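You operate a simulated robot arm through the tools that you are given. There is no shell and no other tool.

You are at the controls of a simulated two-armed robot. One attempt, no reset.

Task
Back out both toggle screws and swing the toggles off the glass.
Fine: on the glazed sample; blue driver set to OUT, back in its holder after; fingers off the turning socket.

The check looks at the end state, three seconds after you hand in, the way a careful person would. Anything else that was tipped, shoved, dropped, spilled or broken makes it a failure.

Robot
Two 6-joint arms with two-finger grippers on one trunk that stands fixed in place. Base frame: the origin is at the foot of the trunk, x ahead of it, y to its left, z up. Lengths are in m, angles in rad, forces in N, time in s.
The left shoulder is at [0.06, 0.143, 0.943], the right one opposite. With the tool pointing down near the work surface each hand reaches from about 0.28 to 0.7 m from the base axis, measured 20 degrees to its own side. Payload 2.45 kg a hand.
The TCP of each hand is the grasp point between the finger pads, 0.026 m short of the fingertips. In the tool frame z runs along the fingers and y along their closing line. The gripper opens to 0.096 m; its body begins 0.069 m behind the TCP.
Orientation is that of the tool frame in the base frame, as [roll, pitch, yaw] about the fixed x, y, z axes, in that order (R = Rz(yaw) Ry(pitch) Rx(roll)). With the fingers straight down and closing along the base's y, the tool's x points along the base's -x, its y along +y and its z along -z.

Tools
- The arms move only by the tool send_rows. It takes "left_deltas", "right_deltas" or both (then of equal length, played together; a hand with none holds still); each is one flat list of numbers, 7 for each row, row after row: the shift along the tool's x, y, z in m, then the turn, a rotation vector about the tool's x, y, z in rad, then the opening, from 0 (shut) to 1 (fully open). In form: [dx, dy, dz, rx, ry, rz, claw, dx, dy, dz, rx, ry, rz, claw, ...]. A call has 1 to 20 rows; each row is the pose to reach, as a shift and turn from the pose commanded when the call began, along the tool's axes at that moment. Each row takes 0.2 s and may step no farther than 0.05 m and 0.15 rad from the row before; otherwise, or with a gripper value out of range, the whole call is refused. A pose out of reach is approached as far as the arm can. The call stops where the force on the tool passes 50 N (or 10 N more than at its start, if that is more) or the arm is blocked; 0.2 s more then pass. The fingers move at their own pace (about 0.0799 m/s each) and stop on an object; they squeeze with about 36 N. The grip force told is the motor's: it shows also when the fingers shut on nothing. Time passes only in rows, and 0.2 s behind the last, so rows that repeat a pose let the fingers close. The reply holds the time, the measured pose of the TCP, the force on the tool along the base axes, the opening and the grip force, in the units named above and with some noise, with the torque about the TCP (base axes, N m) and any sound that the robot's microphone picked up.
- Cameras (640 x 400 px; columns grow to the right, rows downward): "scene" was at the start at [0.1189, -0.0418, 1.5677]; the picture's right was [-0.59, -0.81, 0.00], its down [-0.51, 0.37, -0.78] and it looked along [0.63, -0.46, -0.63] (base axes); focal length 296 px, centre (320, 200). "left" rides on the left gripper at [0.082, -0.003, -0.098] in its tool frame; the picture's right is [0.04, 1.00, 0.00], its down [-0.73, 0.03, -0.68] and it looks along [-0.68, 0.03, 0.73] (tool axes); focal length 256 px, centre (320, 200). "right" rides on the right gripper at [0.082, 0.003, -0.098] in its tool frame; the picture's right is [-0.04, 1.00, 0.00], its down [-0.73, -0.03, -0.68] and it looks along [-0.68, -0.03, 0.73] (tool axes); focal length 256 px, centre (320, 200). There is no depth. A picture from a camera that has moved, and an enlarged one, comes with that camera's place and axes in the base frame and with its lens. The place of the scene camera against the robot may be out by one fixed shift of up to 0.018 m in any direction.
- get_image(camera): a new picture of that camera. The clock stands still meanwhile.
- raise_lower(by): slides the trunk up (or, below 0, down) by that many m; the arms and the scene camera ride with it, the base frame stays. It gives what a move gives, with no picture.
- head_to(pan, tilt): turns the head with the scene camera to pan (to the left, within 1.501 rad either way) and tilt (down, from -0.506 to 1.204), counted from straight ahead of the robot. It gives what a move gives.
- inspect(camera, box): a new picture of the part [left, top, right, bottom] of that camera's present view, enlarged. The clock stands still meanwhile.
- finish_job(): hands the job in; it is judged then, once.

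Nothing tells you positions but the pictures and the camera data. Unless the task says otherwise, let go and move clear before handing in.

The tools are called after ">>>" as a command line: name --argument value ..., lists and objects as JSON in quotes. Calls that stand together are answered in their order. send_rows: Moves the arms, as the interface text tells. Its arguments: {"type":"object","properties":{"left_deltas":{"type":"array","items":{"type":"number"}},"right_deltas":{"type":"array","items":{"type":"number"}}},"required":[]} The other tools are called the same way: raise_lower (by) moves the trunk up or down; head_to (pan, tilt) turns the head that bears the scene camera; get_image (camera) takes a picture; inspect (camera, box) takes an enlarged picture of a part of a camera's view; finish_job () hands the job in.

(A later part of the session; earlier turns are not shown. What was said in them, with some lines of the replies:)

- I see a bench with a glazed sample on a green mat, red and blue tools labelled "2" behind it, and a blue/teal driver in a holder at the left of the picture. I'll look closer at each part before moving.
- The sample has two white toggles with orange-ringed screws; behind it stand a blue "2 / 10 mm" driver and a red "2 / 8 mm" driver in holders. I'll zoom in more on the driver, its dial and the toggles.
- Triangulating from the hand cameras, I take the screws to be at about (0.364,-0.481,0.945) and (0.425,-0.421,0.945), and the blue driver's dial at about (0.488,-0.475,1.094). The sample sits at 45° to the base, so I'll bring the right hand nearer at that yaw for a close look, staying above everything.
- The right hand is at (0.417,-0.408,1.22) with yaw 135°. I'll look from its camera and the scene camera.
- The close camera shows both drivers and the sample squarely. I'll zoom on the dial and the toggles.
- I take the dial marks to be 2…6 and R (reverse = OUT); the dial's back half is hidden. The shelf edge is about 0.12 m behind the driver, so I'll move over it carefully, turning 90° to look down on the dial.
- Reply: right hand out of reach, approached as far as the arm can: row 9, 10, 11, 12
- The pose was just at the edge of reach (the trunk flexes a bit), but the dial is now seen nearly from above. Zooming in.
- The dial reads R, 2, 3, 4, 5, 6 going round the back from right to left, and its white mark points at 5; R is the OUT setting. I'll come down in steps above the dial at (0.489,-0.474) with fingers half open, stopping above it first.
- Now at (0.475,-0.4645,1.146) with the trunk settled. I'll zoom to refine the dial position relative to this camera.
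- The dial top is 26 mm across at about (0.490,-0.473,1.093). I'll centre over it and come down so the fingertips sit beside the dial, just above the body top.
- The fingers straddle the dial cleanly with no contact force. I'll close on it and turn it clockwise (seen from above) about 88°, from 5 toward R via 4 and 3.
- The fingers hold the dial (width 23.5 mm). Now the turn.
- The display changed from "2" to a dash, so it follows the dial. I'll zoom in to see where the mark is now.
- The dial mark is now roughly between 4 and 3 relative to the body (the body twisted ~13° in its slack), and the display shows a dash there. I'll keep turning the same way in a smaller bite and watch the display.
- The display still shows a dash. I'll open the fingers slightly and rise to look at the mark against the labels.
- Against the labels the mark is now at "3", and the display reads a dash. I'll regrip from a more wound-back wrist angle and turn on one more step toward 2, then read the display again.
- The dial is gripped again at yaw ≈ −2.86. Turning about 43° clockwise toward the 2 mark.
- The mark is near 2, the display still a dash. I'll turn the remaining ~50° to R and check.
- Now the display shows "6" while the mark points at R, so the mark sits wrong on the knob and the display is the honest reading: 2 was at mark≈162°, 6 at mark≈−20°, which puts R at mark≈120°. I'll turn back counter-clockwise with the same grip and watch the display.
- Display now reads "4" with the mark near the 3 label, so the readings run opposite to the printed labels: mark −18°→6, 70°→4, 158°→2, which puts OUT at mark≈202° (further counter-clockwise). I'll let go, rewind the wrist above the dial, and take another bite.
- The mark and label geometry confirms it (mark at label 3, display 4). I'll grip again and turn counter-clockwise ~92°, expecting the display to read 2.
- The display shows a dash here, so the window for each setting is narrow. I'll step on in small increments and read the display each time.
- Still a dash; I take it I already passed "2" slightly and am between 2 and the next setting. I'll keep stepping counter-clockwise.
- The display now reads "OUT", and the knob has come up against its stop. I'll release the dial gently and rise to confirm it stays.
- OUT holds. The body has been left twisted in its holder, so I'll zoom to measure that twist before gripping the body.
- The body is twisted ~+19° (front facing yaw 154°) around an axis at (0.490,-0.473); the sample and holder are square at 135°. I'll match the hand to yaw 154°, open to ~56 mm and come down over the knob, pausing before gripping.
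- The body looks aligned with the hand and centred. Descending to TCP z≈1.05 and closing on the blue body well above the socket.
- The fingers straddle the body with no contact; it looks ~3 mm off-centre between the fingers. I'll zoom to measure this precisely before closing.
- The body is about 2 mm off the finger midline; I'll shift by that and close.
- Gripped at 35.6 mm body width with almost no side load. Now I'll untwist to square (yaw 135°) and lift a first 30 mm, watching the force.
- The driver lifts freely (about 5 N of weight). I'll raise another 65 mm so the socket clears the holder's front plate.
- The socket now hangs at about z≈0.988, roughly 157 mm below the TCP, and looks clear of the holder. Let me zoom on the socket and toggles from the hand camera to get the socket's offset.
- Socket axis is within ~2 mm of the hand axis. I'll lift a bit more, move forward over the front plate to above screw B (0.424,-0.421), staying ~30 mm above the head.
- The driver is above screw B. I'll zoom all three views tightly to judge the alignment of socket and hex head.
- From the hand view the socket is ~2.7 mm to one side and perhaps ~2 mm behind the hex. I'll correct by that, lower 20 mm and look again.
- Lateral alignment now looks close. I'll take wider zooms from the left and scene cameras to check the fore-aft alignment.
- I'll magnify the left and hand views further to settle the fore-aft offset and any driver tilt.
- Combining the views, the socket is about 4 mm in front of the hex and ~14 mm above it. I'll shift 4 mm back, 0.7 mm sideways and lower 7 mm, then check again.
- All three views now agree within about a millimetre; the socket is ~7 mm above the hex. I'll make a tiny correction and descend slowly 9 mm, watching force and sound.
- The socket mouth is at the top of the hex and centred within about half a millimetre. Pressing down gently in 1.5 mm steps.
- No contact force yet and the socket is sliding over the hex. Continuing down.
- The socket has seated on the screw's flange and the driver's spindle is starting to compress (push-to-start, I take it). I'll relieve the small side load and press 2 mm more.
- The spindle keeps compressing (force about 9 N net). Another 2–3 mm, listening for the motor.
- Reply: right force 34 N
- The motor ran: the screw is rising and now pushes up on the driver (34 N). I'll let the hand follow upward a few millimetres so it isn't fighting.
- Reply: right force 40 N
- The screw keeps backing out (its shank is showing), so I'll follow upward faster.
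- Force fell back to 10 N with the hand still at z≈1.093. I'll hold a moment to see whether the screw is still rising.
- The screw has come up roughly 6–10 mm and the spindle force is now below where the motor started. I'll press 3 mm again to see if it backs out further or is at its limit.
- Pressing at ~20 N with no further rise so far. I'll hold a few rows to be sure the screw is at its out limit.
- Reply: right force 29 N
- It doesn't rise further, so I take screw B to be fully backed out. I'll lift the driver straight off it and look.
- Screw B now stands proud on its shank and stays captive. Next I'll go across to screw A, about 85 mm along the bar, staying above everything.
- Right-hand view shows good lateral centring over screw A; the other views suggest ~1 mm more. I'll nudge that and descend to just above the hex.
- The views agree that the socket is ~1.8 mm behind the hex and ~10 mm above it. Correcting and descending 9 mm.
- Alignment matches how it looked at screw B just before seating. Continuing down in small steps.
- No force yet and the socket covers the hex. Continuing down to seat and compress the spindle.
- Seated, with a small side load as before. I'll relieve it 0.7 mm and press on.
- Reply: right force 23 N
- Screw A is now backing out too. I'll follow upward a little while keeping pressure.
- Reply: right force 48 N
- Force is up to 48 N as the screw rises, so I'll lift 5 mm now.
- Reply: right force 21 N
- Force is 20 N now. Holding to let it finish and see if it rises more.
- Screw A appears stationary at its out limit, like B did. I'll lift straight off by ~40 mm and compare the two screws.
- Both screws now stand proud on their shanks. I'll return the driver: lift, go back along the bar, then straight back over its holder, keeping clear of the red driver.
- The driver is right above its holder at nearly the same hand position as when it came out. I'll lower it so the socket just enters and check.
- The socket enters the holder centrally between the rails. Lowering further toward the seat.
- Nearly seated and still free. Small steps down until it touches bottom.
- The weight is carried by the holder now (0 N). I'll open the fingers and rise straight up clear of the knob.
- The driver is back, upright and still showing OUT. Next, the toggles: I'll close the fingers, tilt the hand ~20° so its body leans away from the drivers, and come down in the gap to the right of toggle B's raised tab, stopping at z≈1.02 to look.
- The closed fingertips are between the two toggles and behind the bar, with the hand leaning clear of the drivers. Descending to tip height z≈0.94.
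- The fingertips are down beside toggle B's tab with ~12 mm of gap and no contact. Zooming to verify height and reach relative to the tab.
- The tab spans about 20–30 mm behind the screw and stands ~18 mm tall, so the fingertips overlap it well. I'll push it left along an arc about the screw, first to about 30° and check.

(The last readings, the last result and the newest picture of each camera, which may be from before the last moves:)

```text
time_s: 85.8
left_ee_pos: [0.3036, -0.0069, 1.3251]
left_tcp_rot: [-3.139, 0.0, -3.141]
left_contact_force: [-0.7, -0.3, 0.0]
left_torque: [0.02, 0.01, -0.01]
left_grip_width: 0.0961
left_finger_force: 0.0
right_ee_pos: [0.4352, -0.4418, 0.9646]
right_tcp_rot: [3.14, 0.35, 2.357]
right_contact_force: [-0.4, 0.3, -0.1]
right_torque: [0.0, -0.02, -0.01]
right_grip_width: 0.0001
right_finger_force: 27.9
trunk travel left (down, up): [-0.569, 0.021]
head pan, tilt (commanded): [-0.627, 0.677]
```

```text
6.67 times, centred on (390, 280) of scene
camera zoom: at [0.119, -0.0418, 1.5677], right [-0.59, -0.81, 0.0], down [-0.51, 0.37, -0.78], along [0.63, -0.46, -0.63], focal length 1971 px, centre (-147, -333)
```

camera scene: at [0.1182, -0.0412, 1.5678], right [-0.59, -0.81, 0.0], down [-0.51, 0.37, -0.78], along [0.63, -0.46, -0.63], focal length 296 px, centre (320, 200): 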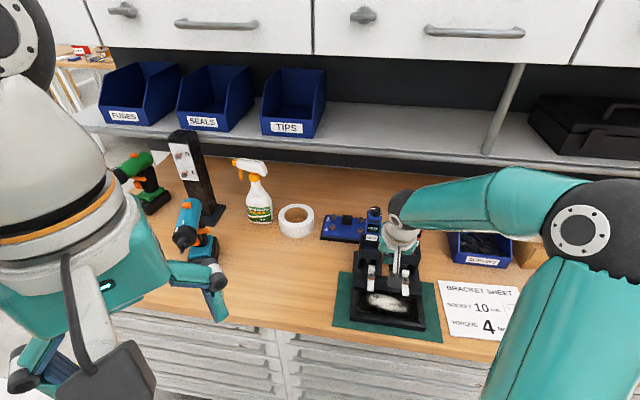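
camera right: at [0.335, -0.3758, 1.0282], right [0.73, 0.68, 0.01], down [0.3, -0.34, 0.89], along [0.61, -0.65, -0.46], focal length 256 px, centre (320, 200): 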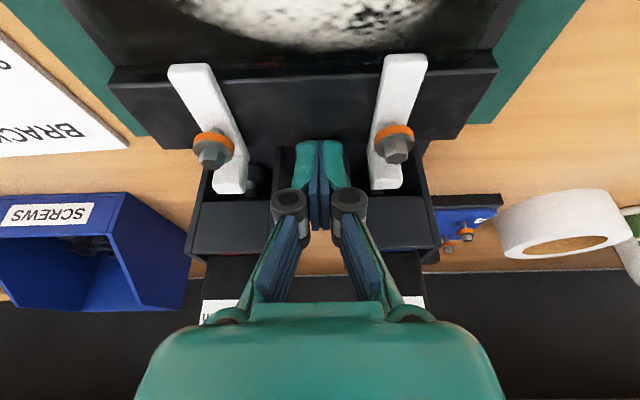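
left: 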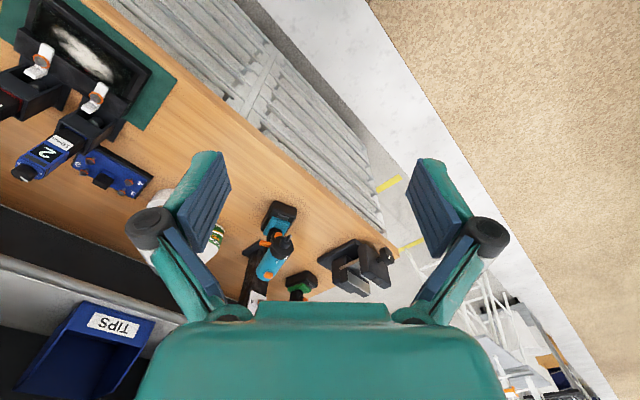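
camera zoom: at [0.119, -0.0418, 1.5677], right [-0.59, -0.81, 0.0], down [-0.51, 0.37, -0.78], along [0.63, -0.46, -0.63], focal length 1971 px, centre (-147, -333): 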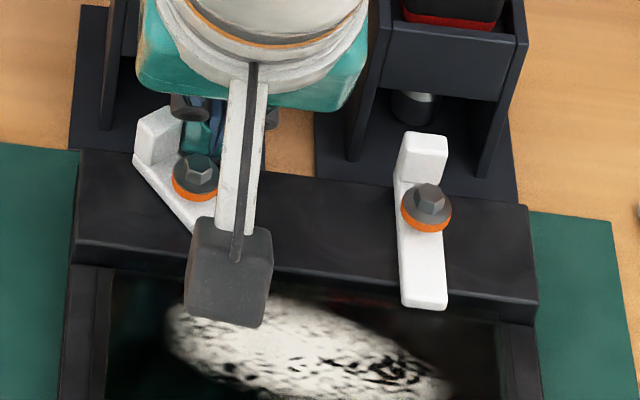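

Toggle B has already swung ~45° with no measurable load. Continuing along the arc.

>>> send_rows --right_deltas '[-0.0005, 0.0045, 0.0001, 0, 0, 0, 0, -0.0005, 0.0087, 0.0002, 0, 0, 0, 0, 0.0003, 0.013, -0.0001, 0, 0, 0, 0, 0.001, 0.0173, -0.0004, 0, 0, 0, 0, 0.003, 0.0214, -0.0011, 0, 0, 0, 0, 0.0047, 0.0251, -0.0017, 0, 0, 0, 0, 0.0047, 0.0251, -0.0017, 0, 0, 0, 0]'

>>> inspect --camera "right" --box '[240, 40, 440, 220]'

>>> inspect --camera "scene" --box '[345, 250, 435, 310]'

>>> inspect --camera "left" --box '[30, 50, 140, 140]'

```text
time_s: 87.4
left_ee_pos: [0.3046, -0.0082, 1.3246]
left_tcp_rot: [-3.141, 0.0, -3.139]
left_contact_force: [0.3, 0.0, -0.2]
left_torque: [-0.02, 0.01, 0.0]
left_grip_width: 0.096
left_finger_force: 0.1
right_ee_pos: [0.4507, -0.4219, 0.965]
right_tcp_rot: [3.141, 0.35, 2.358]
right_contact_force: [0.5, -2.6, 0.5]
right_torque: [-0.01, -0.02, -0.02]
right_grip_width: 0.0058
right_finger_force: 28.3
trunk travel left (down, up): [-0.569, 0.021]
head pan, tilt (commanded): [-0.627, 0.677]
```

```text
2.22 times, centred on (340, 130) of right
camera zoom: at [0.3751, -0.3404, 1.0287], right [0.73, 0.68, 0.01], down [0.3, -0.34, 0.89], along [0.61, -0.65, -0.46], focal length 569 px, centre (276, 356)
```

zoom: 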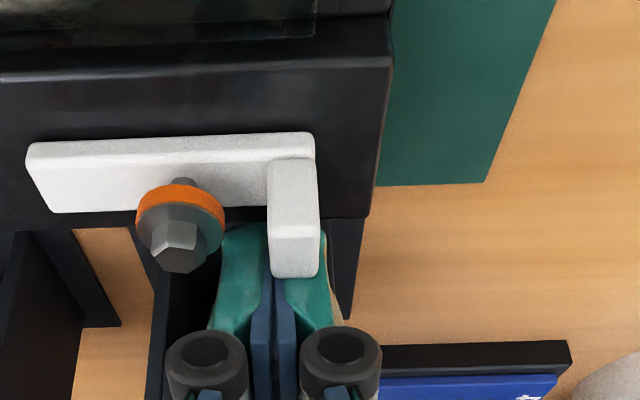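

```text
6.67 times, centred on (390, 280) of scene
camera zoom: at [0.1192, -0.0421, 1.5677], right [-0.59, -0.81, 0.0], down [-0.51, 0.37, -0.78], along [0.63, -0.46, -0.63], focal length 1971 px, centre (-147, -333)
```

zoom: 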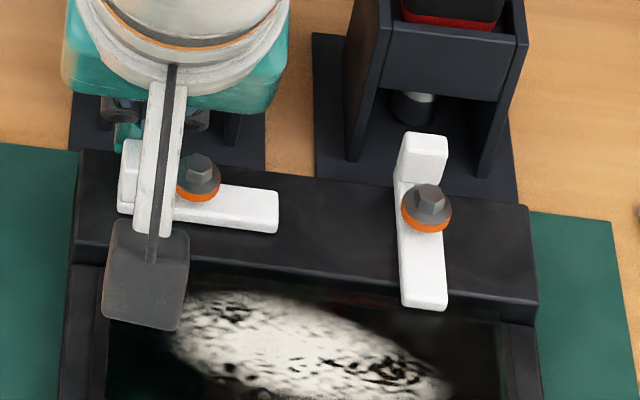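

```text
4.44 times, centred on (85, 95) of left
camera zoom: at [0.2223, -0.0108, 1.4233], right [-0.04, 1.0, 0.0], down [0.73, 0.03, 0.68], along [0.68, 0.03, -0.73], focal length 1138 px, centre (1364, 667)
```

zoom: 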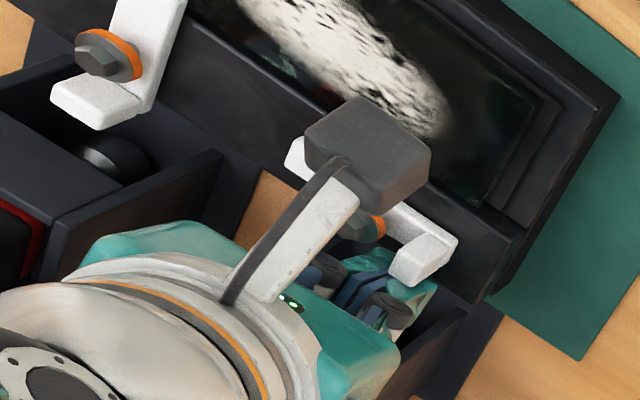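

Toggle B now lies along the bar, clear of the glass. I'll back off it, lift, and move to the left side of toggle A's tab, stopping above to look.

>>> send_rows --right_deltas '[-0.0038, 0, 0.0014, 0, 0, 0, 0, -0.0086, 0, -0.0118, 0, 0, 0, 0, -0.0134, 0, -0.0249, 0, 0, 0, 0, -0.0182, 0, -0.0381, 0, 0, 0, 0, -0.0227, 0, -0.0503, 0, 0, 0, 0, -0.0206, -0.017, -0.0511, 0, 0, 0, 0, -0.0184, -0.034, -0.0519, 0, 0, 0, 0, -0.0164, -0.051, -0.0526, 0, 0, 0, 0, -0.0143, -0.0681, -0.0534, 0, 0, 0, 0, -0.0143, -0.0681, -0.0534, 0, 0, 0, 0]'

>>> inspect --camera "right" --box '[180, 20, 460, 220]'

>>> inspect --camera "scene" --box '[345, 230, 445, 310]'

>>> inspect --camera "left" --box '[0, 30, 140, 150]'

```text
time_s: 89.6
left_ee_pos: [0.3052, -0.0065, 1.3236]
left_tcp_rot: [-3.14, 0.0, -3.14]
left_contact_force: [0.5, 0.3, -0.6]
left_torque: [0.01, 0.02, -0.01]
left_grip_width: 0.0961
left_finger_force: 0.0
right_ee_pos: [0.3982, -0.4676, 1.0204]
right_tcp_rot: [3.14, 0.349, 2.359]
right_contact_force: [0.0, 0.3, -0.1]
right_torque: [0.01, 0.02, 0.01]
right_grip_width: 0.0
right_finger_force: 28.7
trunk travel left (down, up): [-0.569, 0.021]
head pan, tilt (commanded): [-0.627, 0.677]
```

```text
2.00 times, centred on (320, 120) of right
camera zoom: at [0.3233, -0.3858, 1.0837], right [0.73, 0.68, 0.01], down [0.3, -0.34, 0.89], along [0.61, -0.65, -0.46], focal length 512 px, centre (320, 360)
```

zoom: 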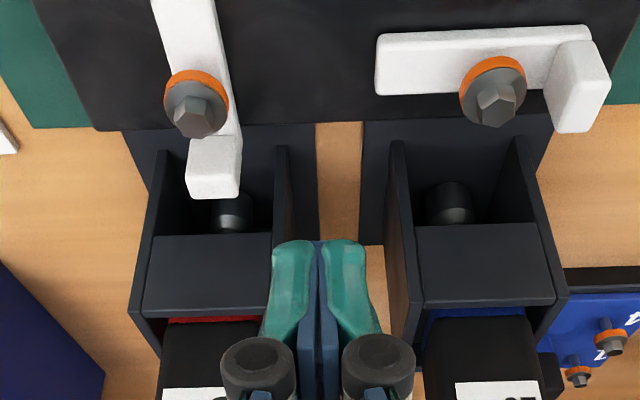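

```text
5.00 times, centred on (395, 270) of scene
camera zoom: at [0.1195, -0.0417, 1.5677], right [-0.59, -0.81, 0.0], down [-0.51, 0.37, -0.78], along [0.63, -0.46, -0.63], focal length 1478 px, centre (-55, -150)
```

zoom: 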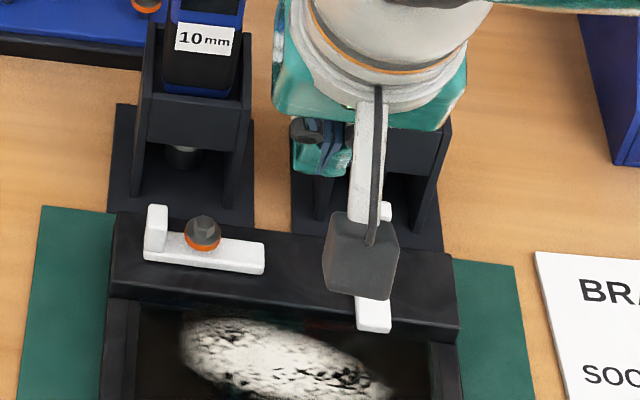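

```text
3.33 times, centred on (70, 90) of left
camera zoom: at [0.2226, -0.0105, 1.4232], right [-0.04, 1.0, 0.0], down [0.73, 0.03, 0.68], along [0.68, 0.03, -0.73], focal length 853 px, centre (1153, 567)
```

zoom: 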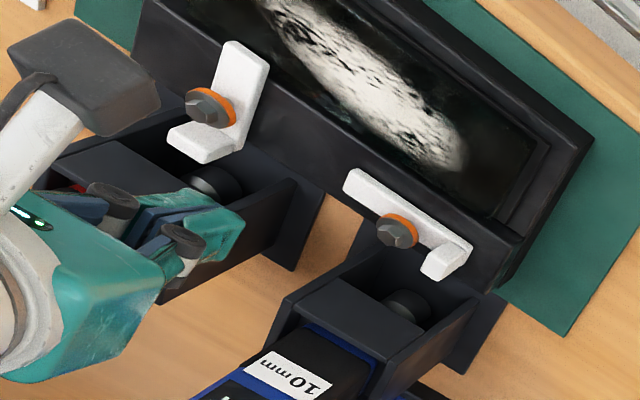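

Toggle B stays swung. The fingers are above the gap to the left of toggle A's tab; descending to tip height.

>>> send_rows --right_deltas '[0.0048, 0, 0.0132, 0, 0, 0, 0, 0.0096, 0, 0.0263, 0, 0, 0, 0, 0.0144, 0, 0.0395, 0, 0, 0, 0, 0.0192, 0, 0.0526, 0, 0, 0, 0, 0.0192, 0, 0.0526, 0, 0, 0, 0]'

>>> inspect --camera "right" --box '[180, 20, 460, 220]'

>>> inspect --camera "left" --box '[0, 30, 140, 150]'

```text
time_s: 90.8
left_ee_pos: [0.3044, -0.007, 1.3262]
left_tcp_rot: [-3.14, 0.001, -3.139]
left_contact_force: [1.0, 0.4, 0.5]
left_torque: [-0.01, 0.0, 0.0]
left_grip_width: 0.096
left_finger_force: 0.1
right_ee_pos: [0.3979, -0.4661, 0.9639]
right_tcp_rot: [3.14, 0.348, 2.356]
right_contact_force: [-0.3, 0.1, -0.8]
right_torque: [0.02, 0.05, -0.02]
right_grip_width: 0.0
right_finger_force: 28.7
trunk travel left (down, up): [-0.569, 0.021]
head pan, tilt (commanded): [-0.627, 0.677]
```

```text
2.00 times, centred on (320, 120) of right
camera zoom: at [0.3233, -0.3849, 1.0278], right [0.73, 0.68, 0.01], down [0.3, -0.34, 0.89], along [0.61, -0.65, -0.46], focal length 512 px, centre (320, 360)
```

zoom: 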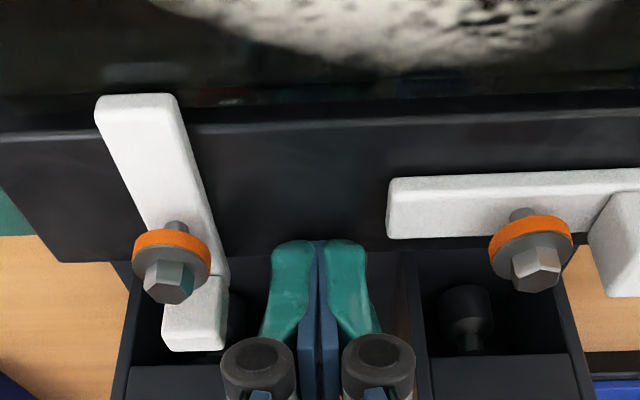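

```text
3.33 times, centred on (70, 90) of left
camera zoom: at [0.2219, -0.0104, 1.4233], right [-0.04, 1.0, 0.0], down [0.73, 0.03, 0.68], along [0.68, 0.03, -0.73], focal length 853 px, centre (1153, 567)
```

zoom: 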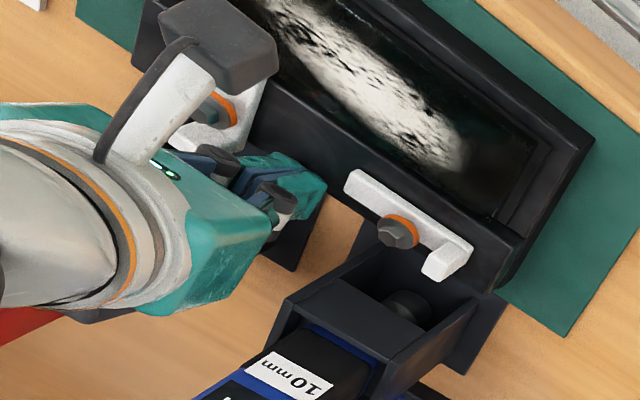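

Positioned just left of toggle A's tab. Pushing it right along the mirrored arc, first part.

>>> send_rows --right_deltas '[0, -0.007, 0, 0, 0, 0, 0, 0, -0.013, 0, 0, 0, 0, 0, -0.0022, -0.0166, 0.0008, 0, 0, 0, 0, -0.0045, -0.0202, 0.0016, 0, 0, 0, 0, -0.006, -0.0243, 0.0021, 0, 0, 0, 0, -0.0072, -0.0284, 0.0026, 0, 0, 0, 0, -0.0072, -0.0284, 0.0026, 0, 0, 0, 0]'

>>> inspect --camera "right" --box '[180, 20, 460, 220]'

>>> inspect --camera "scene" --box '[345, 230, 445, 310]'

```text
time_s: 92.4
left_ee_pos: [0.3037, -0.007, 1.3244]
left_tcp_rot: [-3.139, -0.001, -3.139]
left_contact_force: [-0.2, 0.2, 0.1]
left_torque: [-0.02, 0.02, -0.02]
left_grip_width: 0.0958
left_finger_force: 0.1
right_ee_pos: [0.3845, -0.4906, 0.9641]
right_tcp_rot: [3.141, 0.349, 2.356]
right_contact_force: [0.3, -0.2, 0.2]
right_torque: [0.02, -0.04, -0.01]
right_grip_width: 0.0
right_finger_force: 28.0
trunk travel left (down, up): [-0.569, 0.021]
head pan, tilt (commanded): [-0.627, 0.677]
```

```text
2.00 times, centred on (320, 120) of right
camera zoom: at [0.3088, -0.4104, 1.0278], right [0.73, 0.68, 0.01], down [0.3, -0.34, 0.89], along [0.61, -0.65, -0.46], focal length 512 px, centre (320, 360)
```

zoom: 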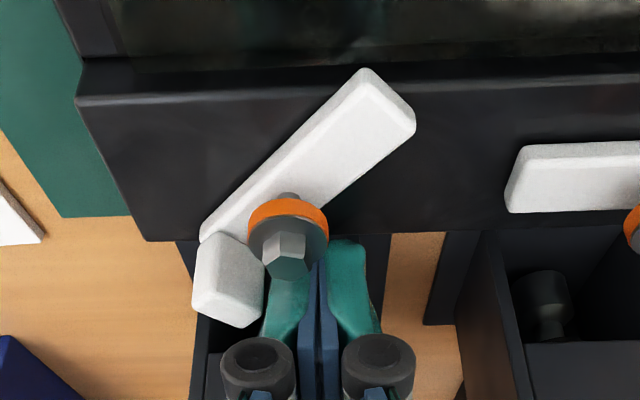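

```text
5.00 times, centred on (395, 270) of scene
camera zoom: at [0.1191, -0.0417, 1.5677], right [-0.59, -0.81, 0.0], down [-0.51, 0.37, -0.78], along [0.63, -0.46, -0.63], focal length 1478 px, centre (-55, -150)
```

zoom: 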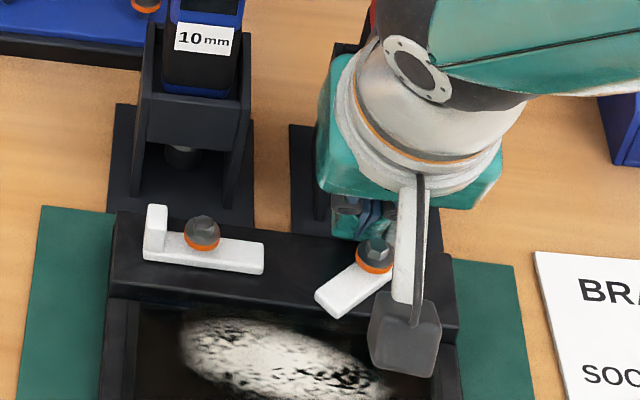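

Toggle A is about halfway round with no load. Continuing the mirrored arc.

>>> send_rows --right_deltas '[-0.0005, -0.0045, 0.0001, 0, 0, 0, 0, -0.0005, -0.0087, 0.0002, 0, 0, 0, 0, 0.0003, -0.013, -0.0001, 0, 0, 0, 0, 0.001, -0.0173, -0.0004, 0, 0, 0, 0, 0.003, -0.0214, -0.0011, 0, 0, 0, 0, 0.0047, -0.0251, -0.0017, 0, 0, 0, 0, 0.0047, -0.0251, -0.0017, 0, 0, 0, 0]'

>>> get_image --camera "right"

>>> inspect --camera "right" --box '[180, 20, 460, 220]'

>>> inspect --camera "scene" --box '[345, 230, 445, 310]'

```text
time_s: 94.0
left_ee_pos: [0.3053, -0.0061, 1.3243]
left_tcp_rot: [-3.14, -0.002, -3.14]
left_contact_force: [1.1, -0.2, 0.3]
left_torque: [-0.02, 0.01, 0.02]
left_grip_width: 0.0959
left_finger_force: 0.1
right_ee_pos: [0.3649, -0.5051, 0.9638]
right_tcp_rot: [3.141, 0.352, 2.358]
right_contact_force: [10.4, 3.9, 6.9]
right_torque: [0.04, 0.0, -0.12]
right_grip_width: 0.0
right_finger_force: 29.1
trunk travel left (down, up): [-0.569, 0.021]
head pan, tilt (commanded): [-0.627, 0.677]
```

```text
taken
camera right: at [0.2895, -0.424, 1.0279], right [0.73, 0.68, 0.01], down [0.3, -0.34, 0.89], along [0.61, -0.65, -0.46], focal length 256 px, centre (320, 200)
```

right: 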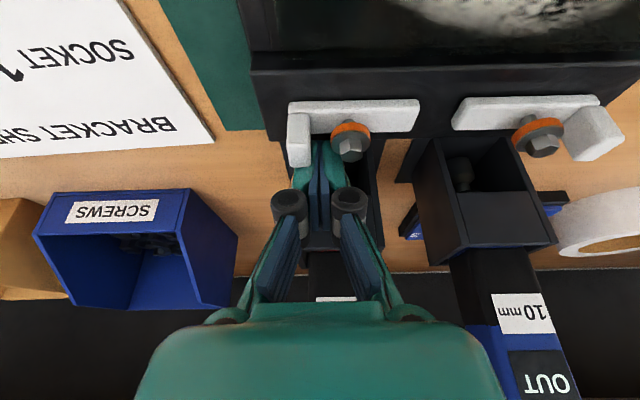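

```text
2.00 times, centred on (320, 120) of right
camera zoom: at [0.2895, -0.424, 1.0279], right [0.73, 0.68, 0.01], down [0.3, -0.34, 0.89], along [0.61, -0.65, -0.46], focal length 512 px, centre (320, 360)
```

zoom: 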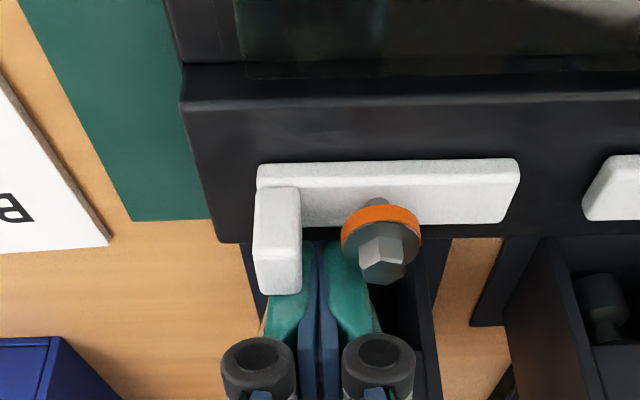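

```text
5.00 times, centred on (395, 270) of scene
camera zoom: at [0.1207, -0.0406, 1.5677], right [-0.59, -0.81, 0.0], down [-0.51, 0.37, -0.78], along [0.63, -0.46, -0.63], focal length 1478 px, centre (-55, -150)
```

zoom: 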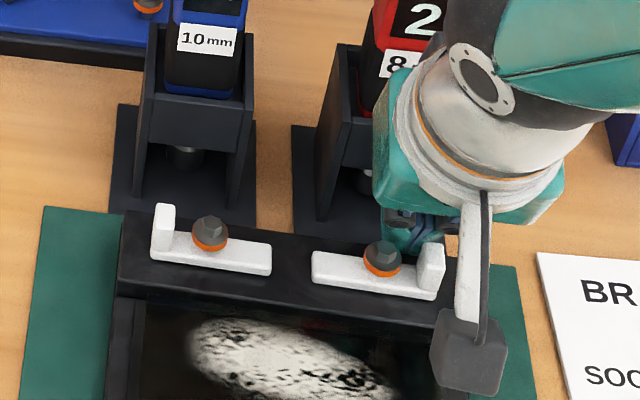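

Toggle A is now along the bar, clear of the glass, but the tool feels ~12 N, so I'll back off at once, then lift away and check that the sample hasn't shifted.

>>> send_rows --right_deltas '[-0.0019, 0.002, 0.0007, 0, 0, 0, 0, -0.0038, 0.003, 0.0014, 0, 0, 0, 0, -0.0086, 0.003, -0.0118, 0, 0, 0, 0, -0.0134, 0.003, -0.0249, 0, 0, 0, 0, -0.0182, 0.003, -0.0381, 0, 0, 0, 0, -0.0227, 0.003, -0.0503, 0, 0, 0, 0, -0.0227, 0.003, -0.0503, 0, 0, 0, 0]'

>>> inspect --camera "scene" --box '[345, 230, 445, 310]'

>>> get_image --camera "right"

>>> inspect --camera "left" --box '[0, 30, 140, 150]'

```text
time_s: 95.6
left_ee_pos: [0.3029, -0.0067, 1.3249]
left_tcp_rot: [-3.141, -0.002, -3.139]
left_contact_force: [0.1, -0.5, 0.6]
left_torque: [0.03, -0.02, -0.01]
left_grip_width: 0.0961
left_finger_force: 0.0
right_ee_pos: [0.3685, -0.5072, 1.0187]
right_tcp_rot: [3.14, 0.349, 2.356]
right_contact_force: [0.0, -0.3, 0.2]
right_torque: [-0.02, 0.0, 0.02]
right_grip_width: 0.0001
right_finger_force: 28.2
trunk travel left (down, up): [-0.569, 0.021]
head pan, tilt (commanded): [-0.627, 0.677]
```

```text
5.00 times, centred on (395, 270) of scene
camera zoom: at [0.1192, -0.0418, 1.5677], right [-0.59, -0.81, 0.0], down [-0.51, 0.37, -0.78], along [0.63, -0.46, -0.63], focal length 1478 px, centre (-55, -150)
```

zoom: 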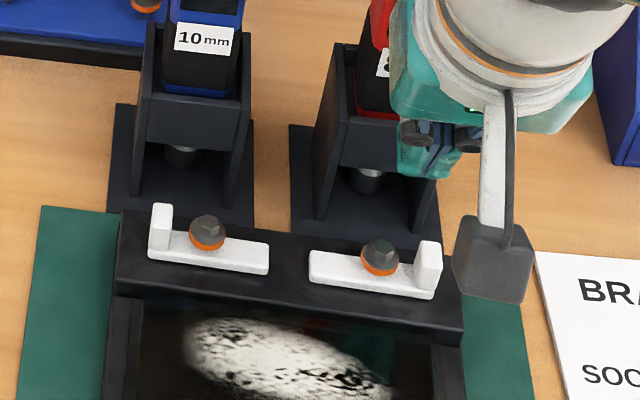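

```text
taken
camera right: at [0.293, -0.426, 1.0829], right [0.73, 0.68, 0.01], down [0.3, -0.34, 0.89], along [0.61, -0.65, -0.46], focal length 256 px, centre (320, 200)
```

right: 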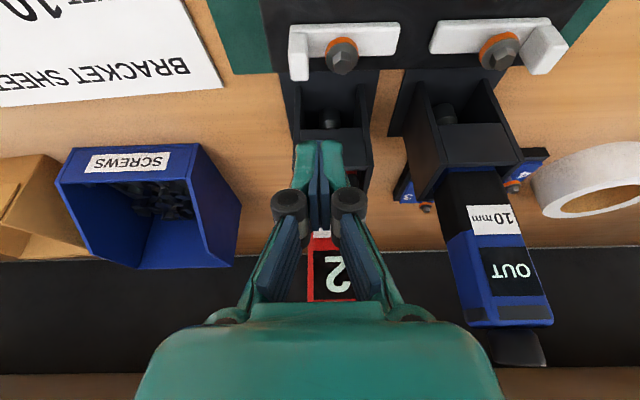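

```text
3.33 times, centred on (70, 90) of left
camera zoom: at [0.2223, -0.0106, 1.4232], right [-0.04, 1.0, 0.0], down [0.73, 0.03, 0.68], along [0.68, 0.03, -0.73], focal length 853 px, centre (1153, 567)
```

zoom: 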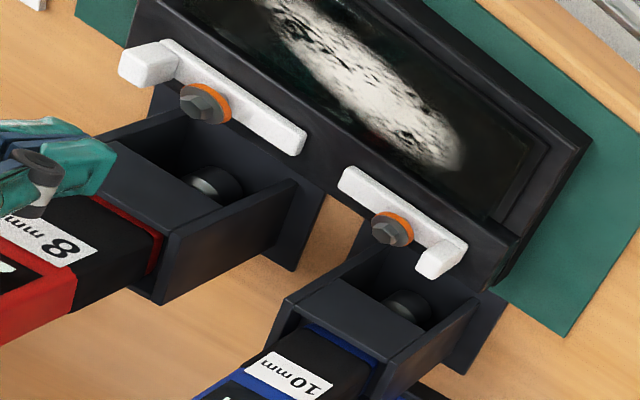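

Both toggles lie along the bar off the glass, and both drivers stand in their holders. The sample may have slid about 2 mm on its mat from that last push; I'll lift the hand well clear first and then compare closely.

>>> send_rows --right_deltas '[-0.0137, 0, -0.0376, 0, 0, 0, 0, -0.0274, 0, -0.0752, 0, 0, 0, 0, -0.0411, 0, -0.1127, 0, 0, 0, 0, -0.0549, 0, -0.1503, 0, 0, 0, 0, -0.0549, 0, -0.1503, 0, 0.12, 0, 0, -0.0549, 0, -0.1503, 0, 0.24, 0, 0, -0.0549, 0, -0.1503, 0, 0.35, 0, 0, -0.0549, 0, -0.1503, 0, 0.35, 0, 0]'

>>> get_image --camera "right"

>>> get_image --camera "scene"

```text
time_s: 97.4
left_ee_pos: [0.3027, -0.0067, 1.3248]
left_tcp_rot: [-3.139, 0.0, -3.139]
left_contact_force: [-0.1, -0.1, 1.1]
left_torque: [-0.04, 0.01, -0.02]
left_grip_width: 0.0962
left_finger_force: 0.0
right_ee_pos: [0.3676, -0.506, 1.1779]
right_tcp_rot: [3.14, -0.001, 2.359]
right_contact_force: [-1.2, -0.4, 0.5]
right_torque: [0.01, -0.01, 0.01]
right_grip_width: 0.0
right_finger_force: 28.0
trunk travel left (down, up): [-0.569, 0.021]
head pan, tilt (commanded): [-0.627, 0.677]
```

```text
taken
camera right: at [0.3121, -0.4456, 1.2772], right [0.73, 0.68, 0.0], down [0.5, -0.54, 0.68], along [0.46, -0.5, -0.74], focal length 256 px, centre (320, 200)
```

right: 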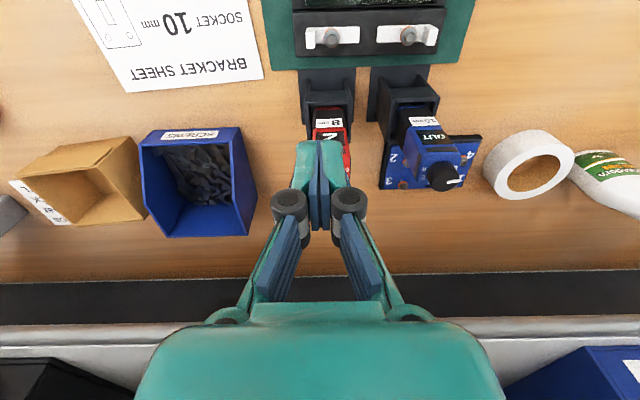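

```text
taken
camera scene: at [0.1183, -0.0413, 1.5678], right [-0.59, -0.81, 0.0], down [-0.51, 0.37, -0.78], along [0.63, -0.46, -0.63], focal length 296 px, centre (320, 200)
```

scene: 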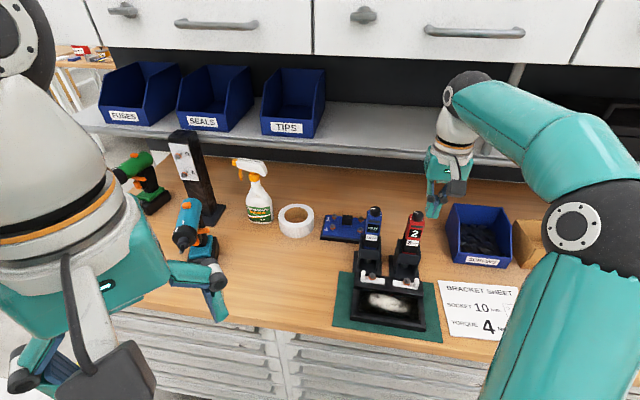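

The hand is clear at z≈1.18. I'll repeat the very first zooms to compare the sample's place with the start.

>>> inspect --camera "scene" --box '[350, 250, 430, 300]'

>>> inspect --camera "scene" --box '[310, 190, 470, 350]'

>>> inspect --camera "left" --box '[0, 30, 160, 200]'

>>> inspect --camera "scene" --box '[355, 195, 435, 245]'

```text
8.00 times, centred on (390, 275) of scene
camera zoom: at [0.1183, -0.0413, 1.5678], right [-0.59, -0.81, 0.0], down [-0.51, 0.37, -0.78], along [0.63, -0.46, -0.63], focal length 2366 px, centre (-240, -400)
```

zoom: 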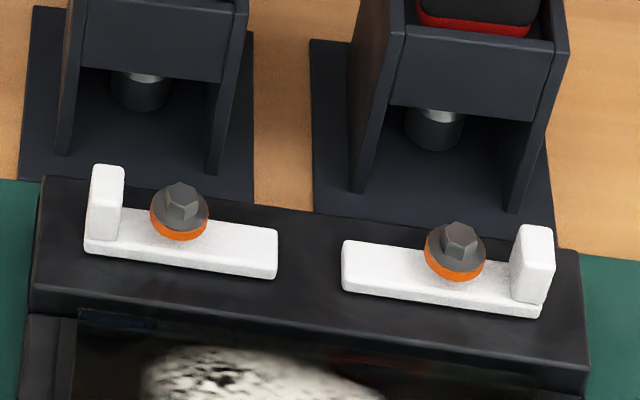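

```text
2.50 times, centred on (390, 270) of scene
camera zoom: at [0.1183, -0.0413, 1.5678], right [-0.59, -0.81, 0.0], down [-0.51, 0.37, -0.78], along [0.63, -0.46, -0.63], focal length 739 px, centre (145, 25)
```

zoom: 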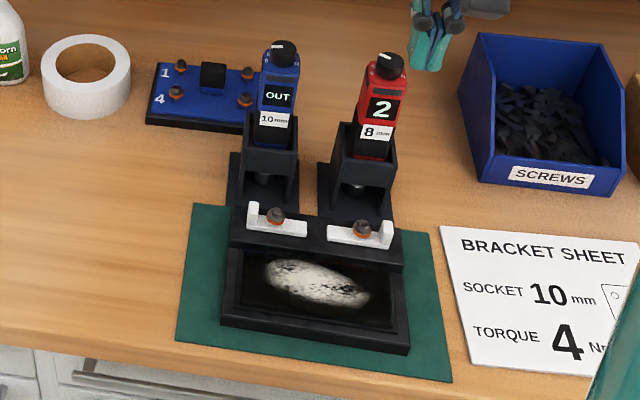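

```text
2.35 times, centred on (80, 115) of left
camera zoom: at [0.2215, -0.0101, 1.4234], right [-0.04, 1.0, 0.0], down [0.73, 0.03, 0.68], along [0.68, 0.03, -0.73], focal length 602 px, centre (885, 400)
```

zoom: 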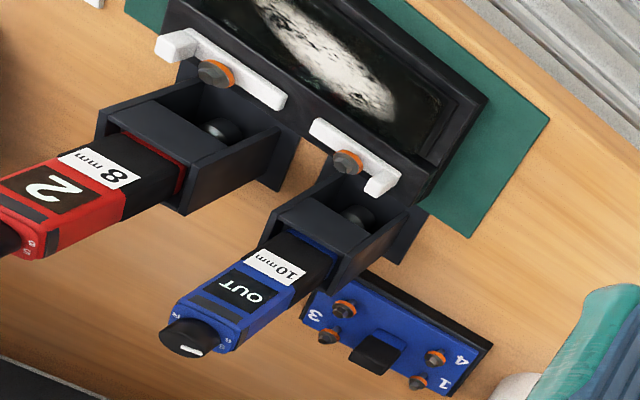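

```text
8.00 times, centred on (395, 220) of scene
camera zoom: at [0.1183, -0.0413, 1.5678], right [-0.59, -0.81, 0.0], down [-0.51, 0.37, -0.78], along [0.63, -0.46, -0.63], focal length 2366 px, centre (-280, 40)
```

zoom: 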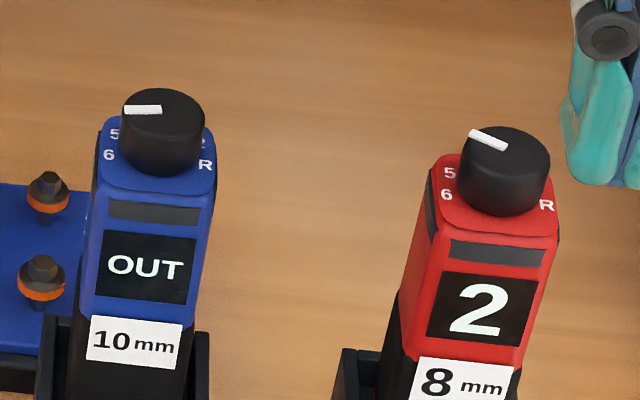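

Everything matches the start: both drivers in place, blue showing OUT, both screws proud, both toggles along the bar off the glass; the sample itself moved only ~2–3 mm. I'll retract the right hand to its starting area.

>>> send_rows --right_deltas '[0, 0, -0.03, 0, 0, 0, 0, 0.03, 0.003, -0.06, 0, 0, 0, 0, 0.06, 0.006, -0.09, 0, 0, 0, 0, 0.095, 0.01, -0.115, 0, 0, 0, 0.3, 0.13, 0.013, -0.135, 0, 0, 0, 0.6, 0.16, 0.016, -0.147, 0, 0, 0, 1, 0.185, 0.019, -0.147, 0, 0, 0, 1, 0.185, 0.019, -0.147, 0, 0, 0, 1, 0.185, 0.019, -0.147, 0, 0, 0, 1]'

>>> get_image --camera "scene"

>>> inspect --camera "scene" --box '[310, 190, 470, 350]'

>>> get_image --camera "right"

```text
time_s: 99.4
left_ee_pos: [0.3024, -0.0072, 1.3246]
left_tcp_rot: [-3.141, 0.0, -3.14]
left_contact_force: [0.4, 0.1, -0.4]
left_torque: [0.01, -0.02, 0.0]
left_grip_width: 0.0961
left_finger_force: 0.0
right_ee_pos: [0.2509, -0.3635, 1.3262]
right_tcp_rot: [3.139, 0.001, 2.358]
right_contact_force: [0.9, -0.1, -0.3]
right_torque: [0.0, -0.01, -0.01]
right_grip_width: 0.0959
right_finger_force: 0.1
trunk travel left (down, up): [-0.569, 0.021]
head pan, tilt (commanded): [-0.627, 0.677]
```

```text
taken
camera scene: at [0.1184, -0.0416, 1.5678], right [-0.59, -0.81, 0.0], down [-0.51, 0.37, -0.78], along [0.63, -0.46, -0.63], focal length 296 px, centre (320, 200)
```

scene: 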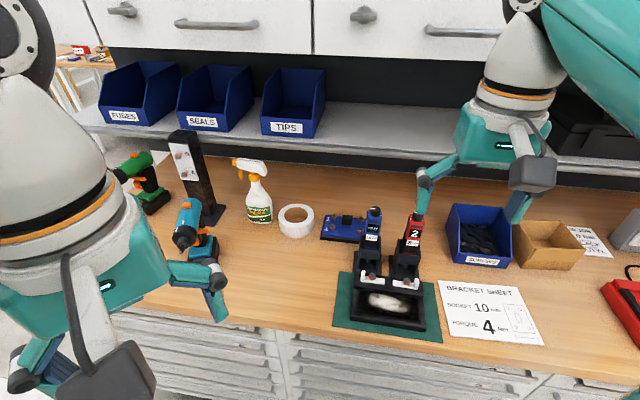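

```text
2.50 times, centred on (390, 270) of scene
camera zoom: at [0.1184, -0.0416, 1.5678], right [-0.59, -0.81, 0.0], down [-0.51, 0.37, -0.78], along [0.63, -0.46, -0.63], focal length 739 px, centre (145, 25)
```

zoom: 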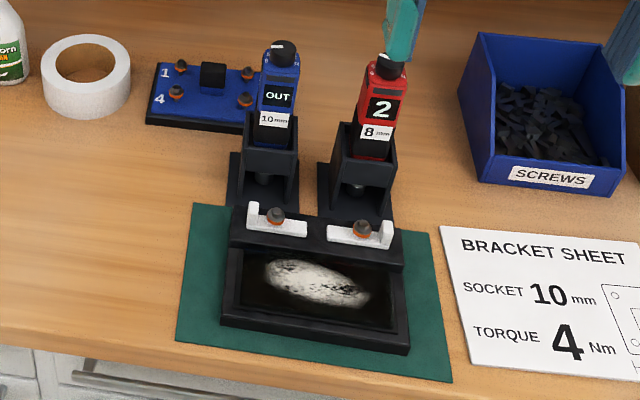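

```text
taken
camera right: at [0.1955, -0.3025, 1.4237], right [0.73, 0.68, 0.0], down [0.5, -0.54, 0.68], along [0.46, -0.5, -0.73], focal length 256 px, centre (320, 200)
```

right: 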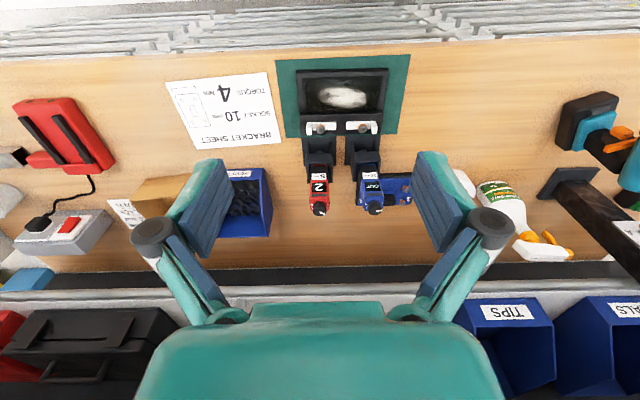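

All clear of the bench. One last close look at the sample from the hand camera before handing in.

>>> inspect --camera "right" --box '[280, 50, 420, 220]'

>>> inspect --camera "right" --box '[295, 60, 395, 140]'

```text
2.35 times, centred on (350, 135) of right
camera zoom: at [0.1955, -0.3025, 1.4237], right [0.73, 0.68, 0.0], down [0.5, -0.54, 0.68], along [0.46, -0.5, -0.73], focal length 602 px, centre (249, 353)
```

zoom: 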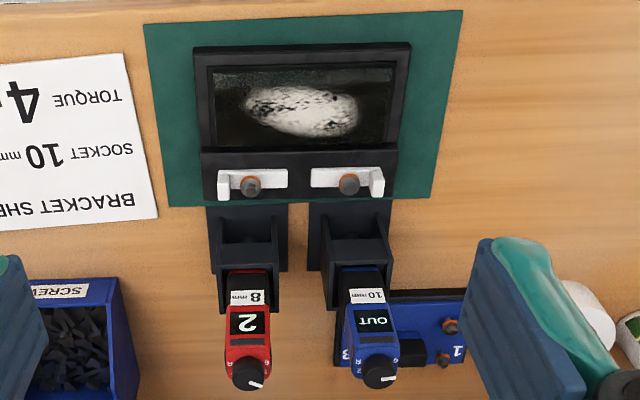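

```text
5.00 times, centred on (345, 100) of right
camera zoom: at [0.1955, -0.3025, 1.4237], right [0.73, 0.68, 0.0], down [0.5, -0.54, 0.68], along [0.46, -0.5, -0.73], focal length 1280 px, centre (195, 700)
```

zoom: 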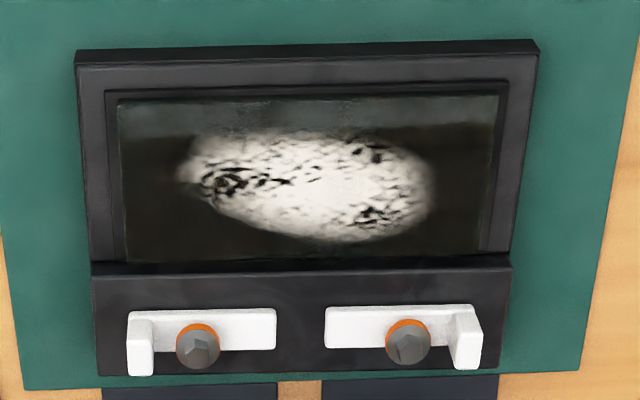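

Both screws stand backed out, both toggles lie along the bar well off the glass, the glass is whole, and the blue driver is in its holder showing OUT with the arms clear. Handing in.

>>> finish_job

```text
The job is handed in.
```

I backed out both toggle screws and swung both toggles about 90°, so they now lie along the frame bar, clear of the glass. The job is handed in; I haven't seen the check's verdict.

- **Screws:** Both stand proud of the frame on their shanks. I pressed each until it rose no further.
- **Blue driver:** It shows OUT on its display and is back upright in its holder. The dial's printed labels run opposite to the display, so I set it by the display. The white mark now sits near the "6" label.
- **Fingers:** I held the driver only by its body and dial. The fingers never touched the socket.
- **Sample:** It slid about 2–3 mm along its mat while I swung the second toggle, and I left it there. The glass looks whole.
- **Everything else:** The red driver, mat and nearby bench items look unmoved in the last pictures, and both hands are clear of the bench.
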